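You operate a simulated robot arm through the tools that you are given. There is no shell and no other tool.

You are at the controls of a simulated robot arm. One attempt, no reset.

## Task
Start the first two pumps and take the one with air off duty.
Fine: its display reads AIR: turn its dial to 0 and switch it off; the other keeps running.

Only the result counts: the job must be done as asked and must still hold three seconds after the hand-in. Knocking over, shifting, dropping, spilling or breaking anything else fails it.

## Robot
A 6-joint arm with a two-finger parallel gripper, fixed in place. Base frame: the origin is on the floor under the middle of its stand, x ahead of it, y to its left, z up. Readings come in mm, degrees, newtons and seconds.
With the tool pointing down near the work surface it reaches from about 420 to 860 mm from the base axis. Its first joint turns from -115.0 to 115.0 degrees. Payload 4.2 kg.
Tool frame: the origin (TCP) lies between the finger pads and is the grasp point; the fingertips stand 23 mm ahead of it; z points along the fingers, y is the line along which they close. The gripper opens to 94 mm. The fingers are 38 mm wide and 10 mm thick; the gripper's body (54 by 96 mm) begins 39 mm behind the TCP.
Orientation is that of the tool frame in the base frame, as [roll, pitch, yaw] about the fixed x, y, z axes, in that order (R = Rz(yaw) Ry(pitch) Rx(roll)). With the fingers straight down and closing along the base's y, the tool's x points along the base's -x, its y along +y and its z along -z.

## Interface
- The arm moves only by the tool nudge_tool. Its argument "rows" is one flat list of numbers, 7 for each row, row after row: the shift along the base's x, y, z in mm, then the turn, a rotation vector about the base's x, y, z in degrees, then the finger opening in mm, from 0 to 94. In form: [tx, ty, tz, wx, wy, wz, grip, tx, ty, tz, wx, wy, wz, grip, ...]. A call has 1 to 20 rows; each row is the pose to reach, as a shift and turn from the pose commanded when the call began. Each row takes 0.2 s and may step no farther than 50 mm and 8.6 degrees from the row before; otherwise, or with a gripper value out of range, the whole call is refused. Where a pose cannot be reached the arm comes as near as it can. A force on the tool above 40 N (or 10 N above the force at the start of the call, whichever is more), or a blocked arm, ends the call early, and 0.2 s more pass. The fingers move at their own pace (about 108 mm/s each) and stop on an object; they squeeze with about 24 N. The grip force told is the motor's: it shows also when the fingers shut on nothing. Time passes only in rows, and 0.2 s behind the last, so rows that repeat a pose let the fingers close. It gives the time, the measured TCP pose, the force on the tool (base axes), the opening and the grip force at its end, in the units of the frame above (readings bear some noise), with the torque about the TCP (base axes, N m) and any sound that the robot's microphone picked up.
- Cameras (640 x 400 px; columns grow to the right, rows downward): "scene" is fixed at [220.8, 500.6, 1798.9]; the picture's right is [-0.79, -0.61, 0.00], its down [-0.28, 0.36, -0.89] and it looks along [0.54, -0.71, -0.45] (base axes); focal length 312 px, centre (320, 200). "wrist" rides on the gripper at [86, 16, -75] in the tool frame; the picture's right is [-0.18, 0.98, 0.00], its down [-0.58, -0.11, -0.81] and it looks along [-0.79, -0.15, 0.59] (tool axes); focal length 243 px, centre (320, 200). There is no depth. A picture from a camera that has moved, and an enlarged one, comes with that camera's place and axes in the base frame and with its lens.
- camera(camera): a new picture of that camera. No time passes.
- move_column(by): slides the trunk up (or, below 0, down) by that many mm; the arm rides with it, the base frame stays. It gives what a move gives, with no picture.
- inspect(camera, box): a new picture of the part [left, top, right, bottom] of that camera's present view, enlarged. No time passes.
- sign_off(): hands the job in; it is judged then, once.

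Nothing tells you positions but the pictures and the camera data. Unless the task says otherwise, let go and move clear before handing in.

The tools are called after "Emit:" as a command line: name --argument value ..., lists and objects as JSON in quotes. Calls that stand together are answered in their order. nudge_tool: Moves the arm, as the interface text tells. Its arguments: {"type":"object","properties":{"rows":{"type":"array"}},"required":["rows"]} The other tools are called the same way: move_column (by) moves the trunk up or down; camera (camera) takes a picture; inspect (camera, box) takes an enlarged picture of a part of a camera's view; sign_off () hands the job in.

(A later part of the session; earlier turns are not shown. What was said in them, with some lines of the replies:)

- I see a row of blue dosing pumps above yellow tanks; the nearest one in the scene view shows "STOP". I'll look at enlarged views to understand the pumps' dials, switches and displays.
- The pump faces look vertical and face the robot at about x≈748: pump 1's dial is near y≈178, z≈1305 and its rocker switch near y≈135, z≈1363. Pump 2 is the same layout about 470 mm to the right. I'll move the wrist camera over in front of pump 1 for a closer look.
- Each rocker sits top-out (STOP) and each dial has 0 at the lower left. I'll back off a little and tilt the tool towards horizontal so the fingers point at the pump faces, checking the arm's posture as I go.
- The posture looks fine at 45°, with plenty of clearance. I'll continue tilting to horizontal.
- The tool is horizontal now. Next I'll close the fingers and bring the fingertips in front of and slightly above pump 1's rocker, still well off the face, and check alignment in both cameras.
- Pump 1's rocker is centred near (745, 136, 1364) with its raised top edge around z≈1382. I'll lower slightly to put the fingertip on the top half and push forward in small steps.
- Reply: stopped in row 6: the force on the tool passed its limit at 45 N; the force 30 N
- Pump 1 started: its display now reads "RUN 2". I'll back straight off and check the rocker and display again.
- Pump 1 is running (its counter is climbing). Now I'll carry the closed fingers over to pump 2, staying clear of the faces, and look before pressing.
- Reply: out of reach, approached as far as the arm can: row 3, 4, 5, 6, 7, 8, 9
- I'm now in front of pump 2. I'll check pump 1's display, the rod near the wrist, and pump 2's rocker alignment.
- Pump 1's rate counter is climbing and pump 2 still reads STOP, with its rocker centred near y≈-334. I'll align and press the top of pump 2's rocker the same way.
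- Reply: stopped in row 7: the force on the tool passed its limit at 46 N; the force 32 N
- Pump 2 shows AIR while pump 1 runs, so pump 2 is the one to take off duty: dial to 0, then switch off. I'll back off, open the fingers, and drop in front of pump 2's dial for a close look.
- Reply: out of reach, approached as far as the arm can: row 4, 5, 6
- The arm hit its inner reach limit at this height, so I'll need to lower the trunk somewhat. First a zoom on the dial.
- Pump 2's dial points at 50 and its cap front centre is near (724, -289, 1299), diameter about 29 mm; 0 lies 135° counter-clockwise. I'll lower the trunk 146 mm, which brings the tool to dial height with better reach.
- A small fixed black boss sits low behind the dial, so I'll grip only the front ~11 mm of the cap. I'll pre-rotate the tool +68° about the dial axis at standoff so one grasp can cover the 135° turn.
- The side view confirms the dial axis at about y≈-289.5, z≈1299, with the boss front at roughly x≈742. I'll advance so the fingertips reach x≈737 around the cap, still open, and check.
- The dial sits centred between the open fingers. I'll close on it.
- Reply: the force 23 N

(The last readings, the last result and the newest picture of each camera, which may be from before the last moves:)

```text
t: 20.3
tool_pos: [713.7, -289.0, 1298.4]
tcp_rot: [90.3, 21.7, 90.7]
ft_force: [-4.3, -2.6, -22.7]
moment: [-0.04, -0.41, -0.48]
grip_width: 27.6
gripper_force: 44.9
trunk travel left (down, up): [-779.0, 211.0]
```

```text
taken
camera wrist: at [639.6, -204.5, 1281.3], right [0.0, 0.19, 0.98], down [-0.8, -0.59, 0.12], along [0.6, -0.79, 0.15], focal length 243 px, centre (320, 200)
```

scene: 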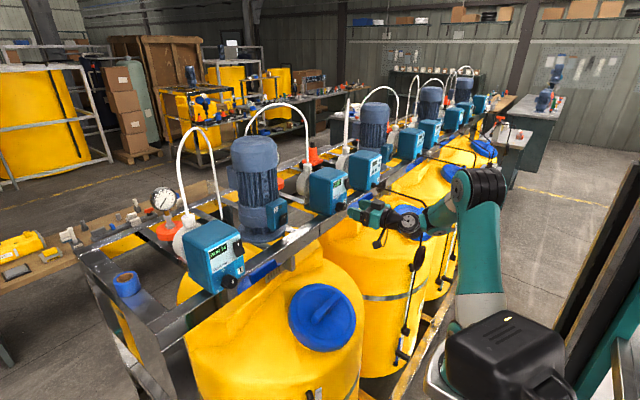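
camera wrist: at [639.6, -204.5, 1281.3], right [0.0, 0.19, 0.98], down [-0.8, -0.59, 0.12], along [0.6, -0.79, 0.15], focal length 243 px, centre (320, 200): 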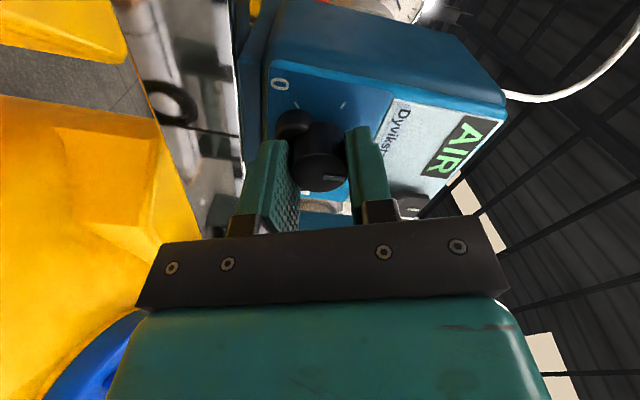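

The dial is gripped at 27.6 mm; a sideways force of about -23 N in z says I'm slightly high. I'll shift down a touch to relieve it before turning.

Emit:
nudge_tool --rows '[0, -0.4, -1.2, 0, 0, 0, 0, 0, -0.4, -1.2, 0, 0, 0, 0]'

```text
t: 20.9
tool_pos: [713.5, -289.5, 1298.0]
tcp_rot: [90.2, 21.9, 90.8]
ft_force: [-5.4, -0.2, -23.6]
moment: [-0.01, 0.48, -0.58]
grip_width: 28.0
gripper_force: 45.3
trunk travel left (down, up): [-779.0, 211.0]
```

Emit:
nudge_tool --rows '[0, -0.6, -1.5, 0, 0, 0, 0, 0, -0.6, -1.5, 0, 0, 0, 0]'

Emit:
inspect --camera "wrist" --box '[230, 70, 410, 240]'

Emit:
inspect --camera "scene" --box '[325, 180, 375, 225]'

```text
t: 21.5
tool_pos: [713.0, -289.8, 1297.7]
tcp_rot: [90.0, 21.9, 90.8]
ft_force: [-7.9, 3.8, -15.4]
moment: [0.01, 0.84, 0.33]
grip_width: 27.6
gripper_force: 45.1
trunk travel left (down, up): [-779.0, 211.0]
```

```text
2.35 times, centred on (320, 155) of wrist
camera zoom: at [639.4, -204.7, 1280.8], right [0.0, 0.2, 0.98], down [-0.8, -0.59, 0.12], along [0.6, -0.78, 0.16], focal length 571 px, centre (320, 306)
```

zoom: 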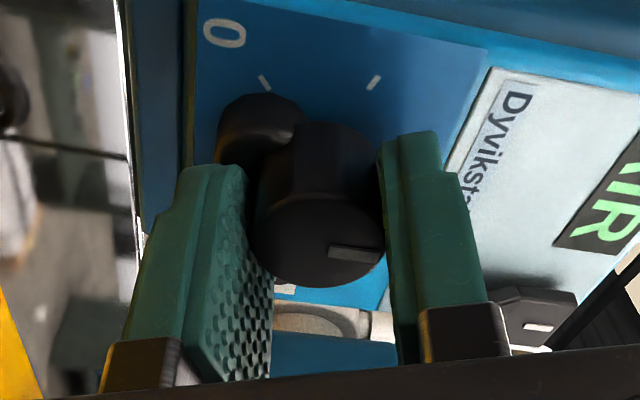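

```text
8.89 times, centred on (350, 202) of scene
camera zoom: at [220.8, 500.6, 1798.9], right [-0.79, -0.61, 0.0], down [-0.28, 0.36, -0.89], along [0.54, -0.71, -0.45], focal length 2769 px, centre (53, 178)
```

zoom: 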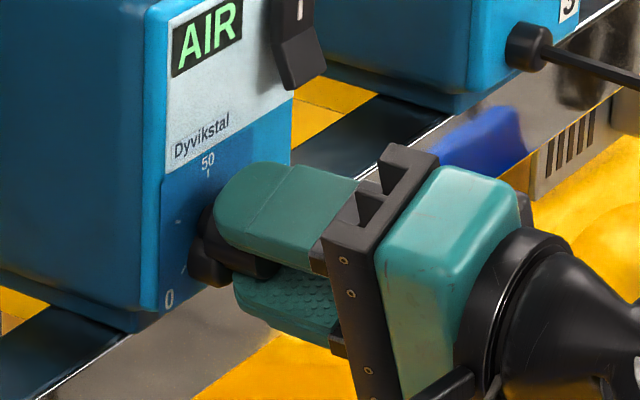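

The grip is good and the load has eased. Now I'll turn the dial counter-clockwise (negative about x) in small steps.

Emit:
nudge_tool --rows '[0, -0.2, -0.5, -4, 0, 0, 0, 0, -0.2, -0.8, -8, 0, 0, 0, 0, -0.2, -0.8, -12, 0, 0, 0, 0, -0.2, -0.8, -16, 0, 0, 0, 0, -0.2, -0.8, -20, 0, 0, 0, 0, -0.2, -0.8, -24, 0, 0, 0, 0, -0.2, -0.8, -28, 0, 0, 0, 0, -0.2, -0.8, -32, 0, 0, 0]'

Emit:
inspect --camera "wrist" --box '[230, 70, 410, 240]'

Emit:
inspect --camera "scene" --box '[325, 160, 375, 225]'

```text
t: 23.3
tool_pos: [713.4, -289.8, 1297.5]
tcp_rot: [90.2, 54.1, 90.5]
ft_force: [26.2, 0.2, 23.2]
moment: [0.0, 0.35, -0.28]
grip_width: 27.7
gripper_force: 45.2
trunk travel left (down, up): [-779.0, 211.0]
```

```text
2.35 times, centred on (320, 155) of wrist
camera zoom: at [639.9, -226.5, 1237.8], right [0.0, 0.69, 0.72], down [-0.8, -0.43, 0.41], along [0.6, -0.58, 0.55], focal length 571 px, centre (320, 306)
```

zoom: 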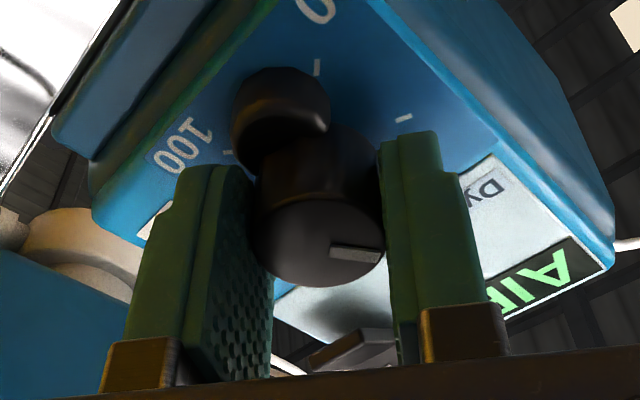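

```text
6.15 times, centred on (350, 192) of scene
camera zoom: at [220.8, 500.6, 1798.9], right [-0.79, -0.61, 0.0], down [-0.28, 0.36, -0.89], along [0.54, -0.71, -0.45], focal length 1917 px, centre (135, 246)
```

zoom: 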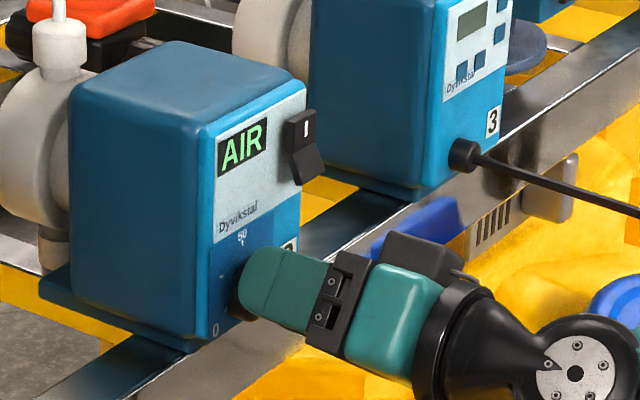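

The dial is turning with the fingers (32° so far). I'll relieve the small side loads and continue.

Emit:
nudge_tool --rows '[0.5, 0, 0.6, -2, 0, 0, 0, 1, 0, 1, -5, 0, 0, 0]'

```text
t: 23.9
tool_pos: [713.9, -289.5, 1298.2]
tcp_rot: [90.4, 59.1, 90.9]
ft_force: [18.8, 4.7, 26.3]
moment: [0.04, -0.83, -1.02]
grip_width: 28.0
gripper_force: 44.9
trunk travel left (down, up): [-779.0, 211.0]
```

Emit:
nudge_tool --rows '[0.5, 0, 0.5, -4, 0, 0, 0, 0.5, 0, 1, -8, 0, 0, 0, 0.5, 0, 1, -12, 0, 0, 0, 0.5, 0, 1, -16, 0, 0, 0, 0.5, 0, 1, -20, 0, 0, 0, 0.5, 0, 1, -24, 0, 0, 0, 0.5, 0, 1, -28, 0, 0, 0, 0.5, 0, 1, -32, 0, 0, 0]'

Emit:
inspect --camera "wrist" --box '[230, 70, 410, 240]'

```text
t: 25.7
tool_pos: [713.4, -289.3, 1296.7]
tcp_rot: [-120.9, 88.8, -120.8]
ft_force: [-5.1, 11.0, 13.5]
moment: [0.01, 1.07, -0.26]
grip_width: 28.0
gripper_force: 44.9
trunk travel left (down, up): [-779.0, 211.0]
```

```text
2.35 times, centred on (320, 155) of wrist
camera zoom: at [639.3, -274.9, 1212.5], right [0.0, 0.99, 0.17], down [-0.8, -0.1, 0.59], along [0.6, -0.13, 0.79], focal length 571 px, centre (320, 306)
```

zoom: 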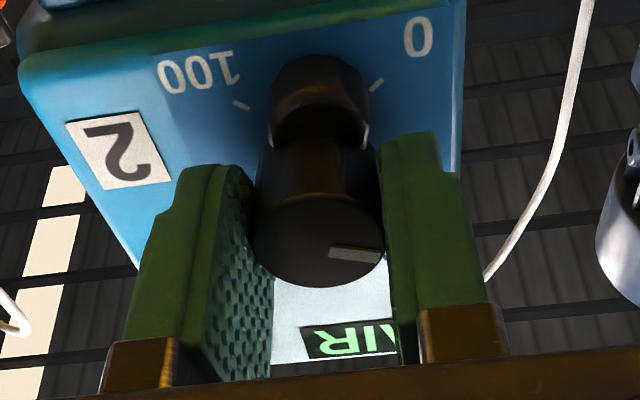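

Halfway: the pointer is now horizontal and force is low. I'll continue another ~34°.

Emit:
nudge_tool --rows '[0, 0, 0, -4, 0, 0, 0, 0, 0, 0, -8, 0, 0, 0, 0, 0, 0, -12, 0, 0, 0, 0, 0, 0, -16, 0, 0, 0, 0, 0, 0, -20, 0, 0, 0, 0, 0, 0, -24, 0, 0, 0, 0, 0, 0, -28, 0, 0, 0, 0, 0, 0, -32, 0, 0, 0, 0, 0, 0, -36, 0, 0, 0]'

Emit:
inspect --camera "wrist" --box '[230, 70, 410, 240]'

Emit:
inspect --camera "scene" --box '[310, 150, 430, 250]'

```text
t: 27.7
tool_pos: [712.0, -289.1, 1297.5]
tcp_rot: [-90.9, 52.9, -90.9]
ft_force: [-9.9, 12.8, 6.0]
moment: [0.04, 0.64, -0.92]
grip_width: 27.9
gripper_force: 44.9
trunk travel left (down, up): [-779.0, 211.0]
```

```text
2.35 times, centred on (320, 155) of wrist
camera zoom: at [639.5, -327.6, 1220.2], right [0.0, 0.9, -0.45], down [-0.8, 0.27, 0.54], along [0.6, 0.36, 0.72], focal length 571 px, centre (320, 306)
```

zoom: 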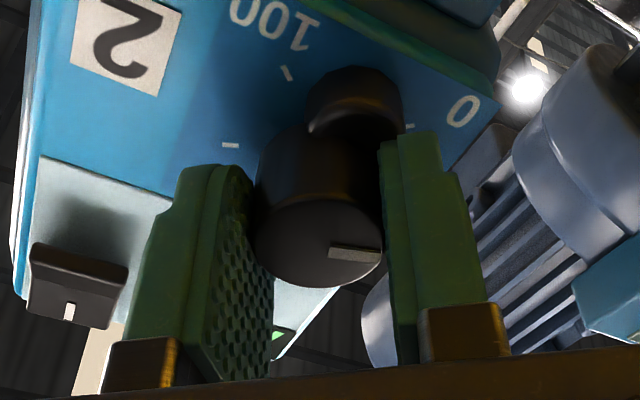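

```text
4.00 times, centred on (370, 200) of scene
camera zoom: at [220.8, 500.6, 1798.9], right [-0.79, -0.61, 0.0], down [-0.28, 0.36, -0.89], along [0.54, -0.71, -0.45], focal length 1246 px, centre (120, 200)
```

zoom: 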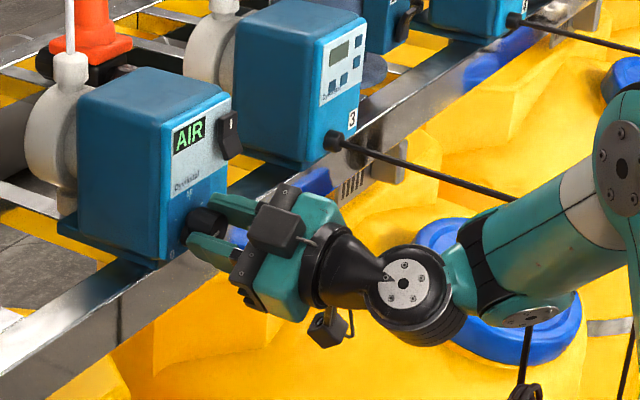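

About 105° done. I'll turn the remaining 30° and check for an end stop.

Emit:
nudge_tool --rows '[0, 0, 0, -4, 0, 0, 0, 0, 0, 0, -8, 0, 0, 0, 0, 0, 0, -12, 0, 0, 0, 0, 0, 0, -16, 0, 0, 0, 0, 0, 0, -20, 0, 0, 0, 0, 0, 0, -24, 0, 0, 0, 0, 0, 0, -27, 0, 0, 0, 0, 0, 0, -30, 0, 0, 0]'

Emit:
inspect --camera "wrist" --box '[230, 70, 410, 240]'

Emit:
inspect --camera "scene" --box '[310, 150, 430, 250]'

```text
t: 29.5
tool_pos: [712.5, -288.6, 1297.4]
tcp_rot: [-90.5, 23.2, -90.7]
ft_force: [-13.1, 14.2, -5.0]
moment: [0.34, -0.64, 0.66]
grip_width: 27.7
gripper_force: 44.9
trunk travel left (down, up): [-779.0, 211.0]
```

```text
2.35 times, centred on (320, 155) of wrist
camera zoom: at [639.5, -361.1, 1249.8], right [0.0, 0.55, -0.83], down [-0.8, 0.5, 0.33], along [0.6, 0.67, 0.44], focal length 571 px, centre (320, 306)
```

zoom: 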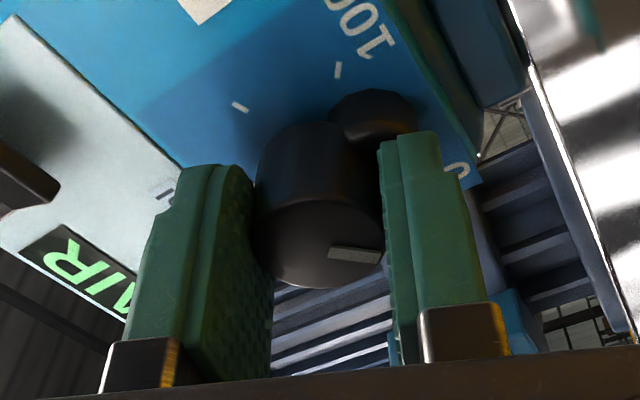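

```text
4.00 times, centred on (370, 200) of scene
camera zoom: at [220.8, 500.6, 1798.9], right [-0.79, -0.61, 0.0], down [-0.28, 0.36, -0.89], along [0.54, -0.71, -0.45], focal length 1246 px, centre (120, 200)
```

zoom: 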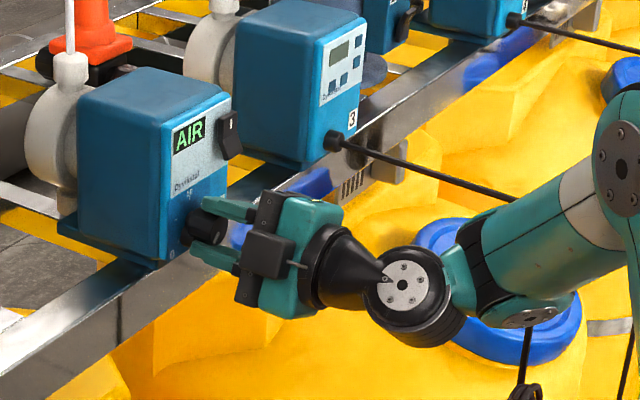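

The turning torque just rose to 0.34 N m, suggesting the dial is reaching its 0 stop. I'll nudge a few degrees more to seat it.

Emit:
nudge_tool --rows '[0, 0, 0, -1.5, 0, 0, 0, 0, 0, 0, -3, 0, 0, 0]'

Emit:
inspect --camera "wrist" --box '[230, 70, 410, 240]'

Emit:
inspect --camera "scene" --box '[335, 190, 375, 220]'

```text
t: 30.1
tool_pos: [713.8, -288.5, 1297.8]
tcp_rot: [-90.4, 20.0, -90.7]
ft_force: [-12.9, 15.4, -6.3]
moment: [0.39, -0.21, -0.91]
grip_width: 27.6
gripper_force: 44.9
trunk travel left (down, up): [-779.0, 211.0]
```

```text
2.35 times, centred on (320, 155) of wrist
camera zoom: at [639.5, -364.1, 1253.4], right [0.0, 0.51, -0.86], down [-0.8, 0.52, 0.31], along [0.6, 0.69, 0.41], focal length 571 px, centre (320, 306)
```

zoom: 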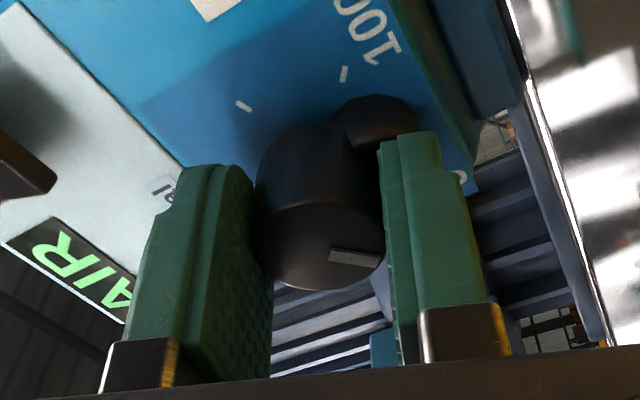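

```text
13.33 times, centred on (355, 205) of scene
camera zoom: at [220.8, 500.6, 1798.9], right [-0.79, -0.61, 0.0], down [-0.28, 0.36, -0.89], along [0.54, -0.71, -0.45], focal length 4153 px, centre (-147, 133)
```

zoom: 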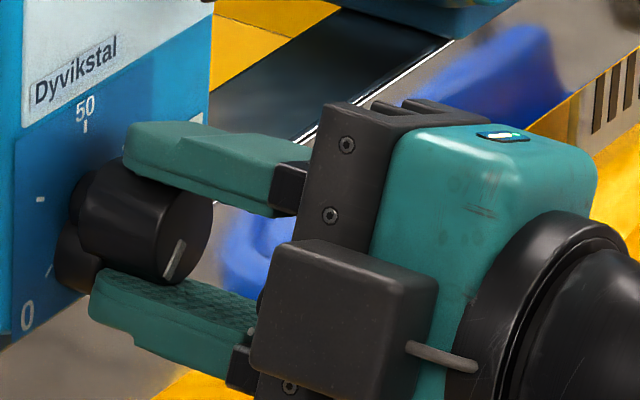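

The fingers slipped 3° while the dial held, so it is seated at its 0 stop. I'll open, back straight out and check the pointer.

Emit:
nudge_tool --rows '[0, 0, 0, 0, 0, 0, 45, 0, 0, 0, 0, 0, 0, 60, -15, 0, 0, 0, 0, 0, 60, -40, 0, 0, 0, 0, 0, 60, -60, 0, 0, 0, 0, 0, 60]'

Emit:
inspect --camera "wrist" --box '[210, 0, 430, 170]'

Emit:
inspect --camera "scene" --box '[325, 170, 375, 220]'

Emit:
inspect --camera "scene" --box '[190, 210, 270, 300]'

```text
t: 31.3
tool_pos: [655.4, -288.3, 1295.7]
tcp_rot: [-90.5, 20.0, -90.6]
ft_force: [0.5, 0.4, -0.1]
moment: [0.01, -0.03, 0.01]
grip_width: 60.4
gripper_force: 0.0
trunk travel left (down, up): [-779.0, 211.0]
```

```text
2.35 times, centred on (320, 85) of wrist
camera zoom: at [580.8, -364.1, 1252.5], right [0.0, 0.51, -0.86], down [-0.8, 0.52, 0.31], along [0.6, 0.69, 0.41], focal length 571 px, centre (320, 471)
```

zoom: 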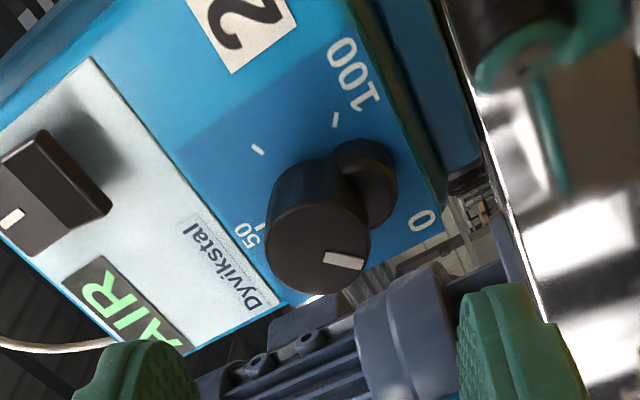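

```text
8.00 times, centred on (350, 195) of scene
camera zoom: at [220.8, 500.6, 1798.9], right [-0.79, -0.61, 0.0], down [-0.28, 0.36, -0.89], along [0.54, -0.71, -0.45], focal length 2492 px, centre (80, 240)
```

zoom: 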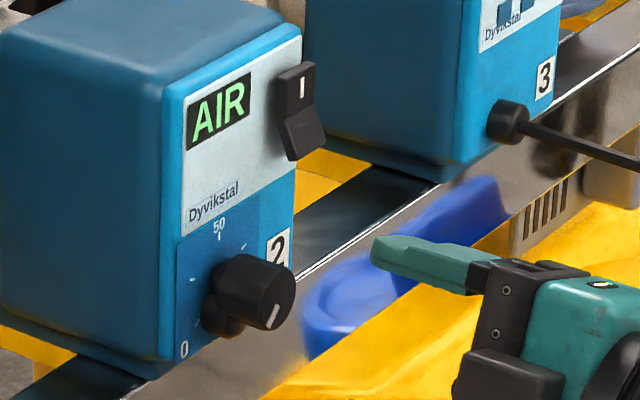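

```text
4.44 times, centred on (230, 255) of scene
camera zoom: at [220.8, 500.6, 1798.9], right [-0.79, -0.61, 0.0], down [-0.28, 0.36, -0.89], along [0.54, -0.71, -0.45], focal length 1384 px, centre (720, -44)
```

zoom: 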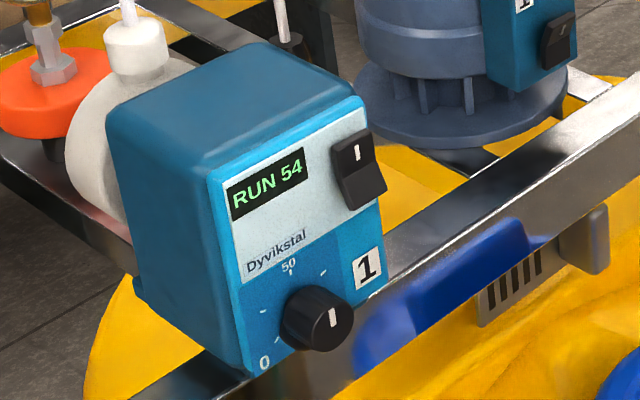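

The pointer is at 0 on pump 2 and pump 1 is still running. Next I'll rotate the tool back upright, close the fingers, and line up with the lower half of pump 2's rocker.

Emit:
nudge_tool --rows '[0, -5, 5, 7.8, 0, 0, 60, 0, -10, 11, 15.6, 0, 0, 40, 0, -15, 17, 23.4, 0, 0, 20, 0, -20, 22, 31.2, 0, 0, 0, 0, -25, 28, 39, 0, 0, 0, 0, -30, 33, 46.8, 0, 0, 0, 0, -35, 38, 54.6, 0, 0, 0, 0, -40, 44, 62.4, 0, 0, 0, 0, -45, 49, 70, 0, 0, 0, 0, -45, 49, 70, 0, 0, 0]'

Emit:
camera --camera "wrist"

Emit:
inspect --camera "scene" --box '[310, 150, 430, 250]'

```text
t: 33.5
tool_pos: [654.8, -335.5, 1347.1]
tcp_rot: [163.5, 89.5, 163.6]
ft_force: [-0.1, -0.1, 0.6]
moment: [0.03, -0.02, -0.01]
grip_width: 0.1
gripper_force: 24.1
trunk travel left (down, up): [-779.0, 211.0]
```

```text
taken
camera wrist: at [581.5, -318.7, 1261.6], right [0.0, 0.98, 0.19], down [-0.8, -0.11, 0.59], along [0.6, -0.15, 0.79], focal length 243 px, centre (320, 200)
```

wrist: 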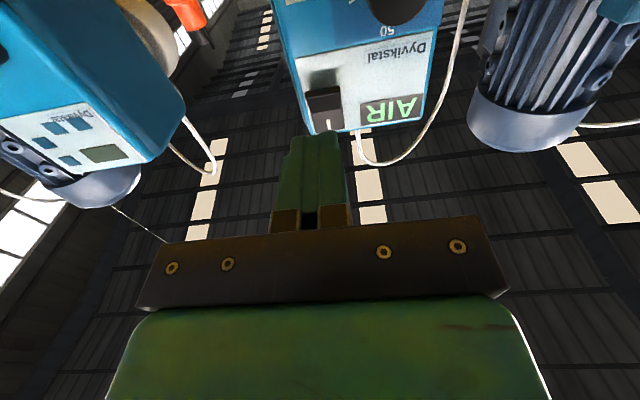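

```text
4.00 times, centred on (370, 200) of scene
camera zoom: at [220.8, 500.6, 1798.9], right [-0.79, -0.61, 0.0], down [-0.28, 0.36, -0.89], along [0.54, -0.71, -0.45], focal length 1246 px, centre (120, 200)
```

zoom: 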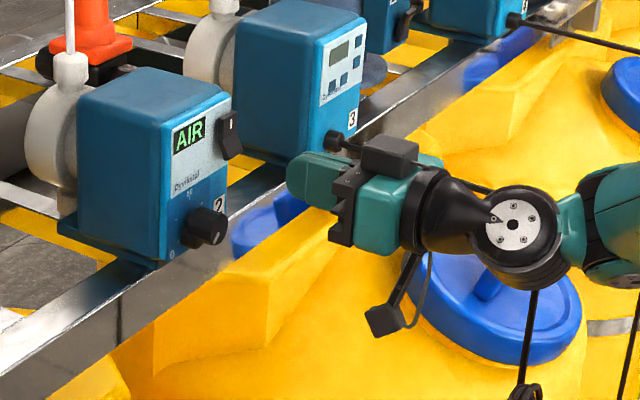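

Emit:
inspect --camera "wrist" --box '[270, 40, 400, 150]'

Emit:
inspect --camera "scene" --box '[335, 165, 395, 210]'

```text
3.64 times, centred on (335, 95) of wrist
camera zoom: at [581.5, -318.7, 1261.6], right [0.0, 0.98, 0.19], down [-0.8, -0.11, 0.59], along [0.6, -0.15, 0.79], focal length 882 px, centre (266, 582)
```

zoom: 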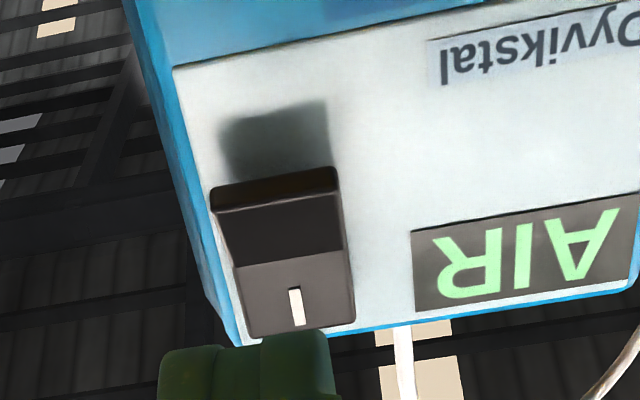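

```text
8.89 times, centred on (365, 188) of scene
camera zoom: at [220.8, 500.6, 1798.9], right [-0.79, -0.61, 0.0], down [-0.28, 0.36, -0.89], along [0.54, -0.71, -0.45], focal length 2769 px, centre (-80, 311)
```

zoom: 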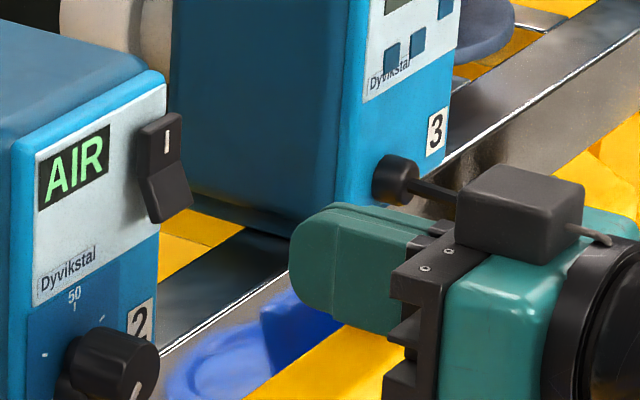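

The rocker's raised lower edge is near z≈1347 and the fingers line up with it. I'll press it in with small steps.

Emit:
nudge_tool --rows '[25, 2, -1, 0, 0, 0, 0, 45, 2, -1, 0, 0, 0, 0, 53, 2, -1, 0, 0, 0, 0, 57, 2, -1, 0, 0, 0, 0, 60, 2, -1, 0, 0, 0, 0, 63, 2, -1, 0, 0, 0, 0, 66, 2, -1, 0, 0, 0, 0]'

Emit:
inspect --camera "scene" --box '[310, 150, 410, 230]'

```text
t: 34.9
tool_pos: [714.2, -333.0, 1344.6]
tcp_rot: [162.1, 89.3, 162.5]
ft_force: [-38.0, 6.8, -2.3]
moment: [-0.28, -0.59, 0.1]
grip_width: 0.1
gripper_force: 24.3
trunk travel left (down, up): [-779.0, 211.0]
stopped in row 7: the force on the tool passed its limit at 47 N (the readings are from after the stop); the commanded pose is now the measured one
```

```text
5.00 times, centred on (360, 190) of scene
camera zoom: at [220.8, 500.6, 1798.9], right [-0.79, -0.61, 0.0], down [-0.28, 0.36, -0.89], along [0.54, -0.71, -0.45], focal length 1557 px, centre (120, 250)
```

zoom: 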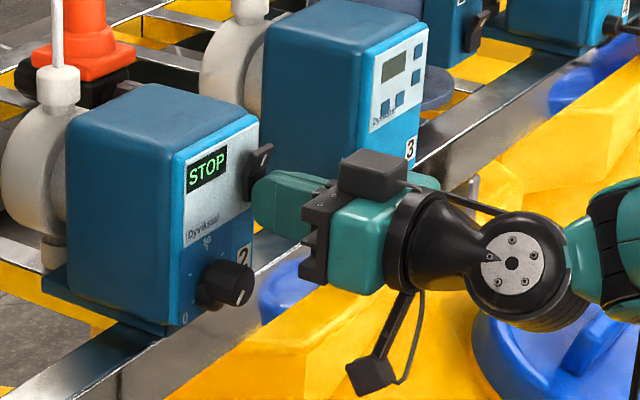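

Pump 2 now reads STOP. I'll back straight away from it to a clear position and verify everything.

Emit:
nudge_tool --rows '[-15, 0, 0, 0, 0, 0, 0, -40, 0, 5, 0, 0, 0, 0, -60, 0, 20, 0, 0, 0, 0, -70, 0, 50, 0, 0, 0, 0, -75, 0, 90, 0, 0, 0, 0, -75, 0, 90, 0, 0, 0, 0]'

Emit:
camera --camera "scene"

Emit:
inspect --camera "scene" --box '[325, 165, 375, 220]'

Emit:
inspect --camera "scene" --box '[190, 210, 270, 300]'

```text
t: 36.3
tool_pos: [642.6, -328.9, 1431.2]
tcp_rot: [166.5, 89.2, 166.9]
ft_force: [-0.7, 0.0, -0.4]
moment: [-0.02, 0.01, 0.0]
grip_width: 0.3
gripper_force: 24.2
trunk travel left (down, up): [-779.0, 211.0]
```

```text
taken
```

scene: 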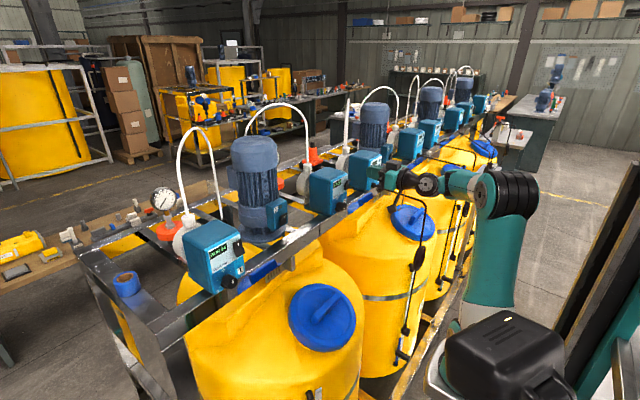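

```text
7.27 times, centred on (350, 192) of scene
camera zoom: at [220.8, 500.6, 1798.9], right [-0.79, -0.61, 0.0], down [-0.28, 0.36, -0.89], along [0.54, -0.71, -0.45], focal length 2265 px, centre (102, 254)
```

zoom: 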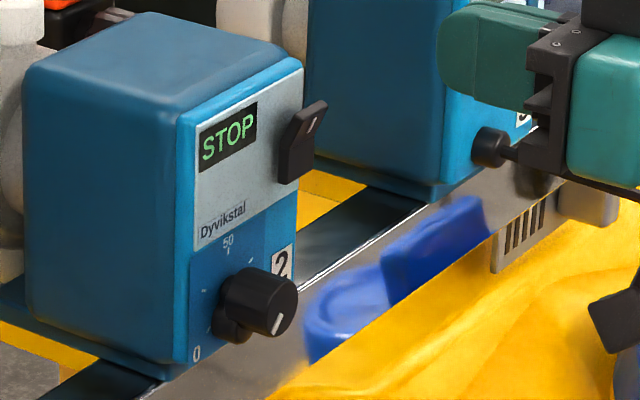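

```text
4.44 times, centred on (230, 255) of scene
camera zoom: at [220.8, 500.6, 1798.9], right [-0.79, -0.61, 0.0], down [-0.28, 0.36, -0.89], along [0.54, -0.71, -0.45], focal length 1384 px, centre (720, -44)
```

zoom: 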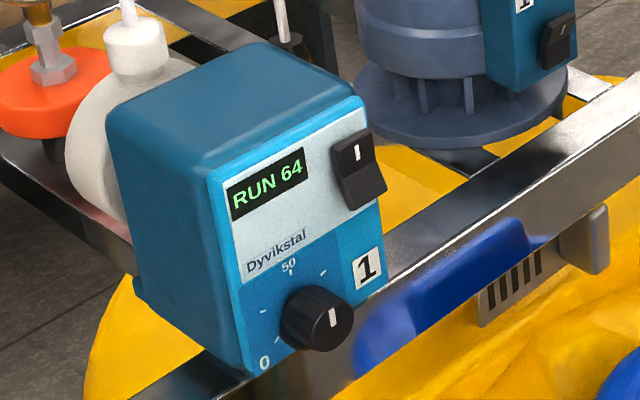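

Pump 2 reads STOP with its dial at 0 and its rocker back in the off position. Pump 1 is still running (RUN 64) with its dial untouched, and the gripper is clear of everything. I'm handing in.

Emit:
sign_off

```text
The job is handed in.
```

I started pumps 1 and 2. Pump 2's display read AIR, so I turned its dial to 0 and switched it off.

- **Pump 1:** still running at hand-in (display RUN 64), with its dial left at 50.
- **Pump 2:** reads STOP. Its dial is against the stop at 0 and its rocker is in the off position.

I did not see anything else disturbed. I lowered the trunk by 146 mm to reach the dial and left it there. The gripper was clear of the pumps when I handed in.
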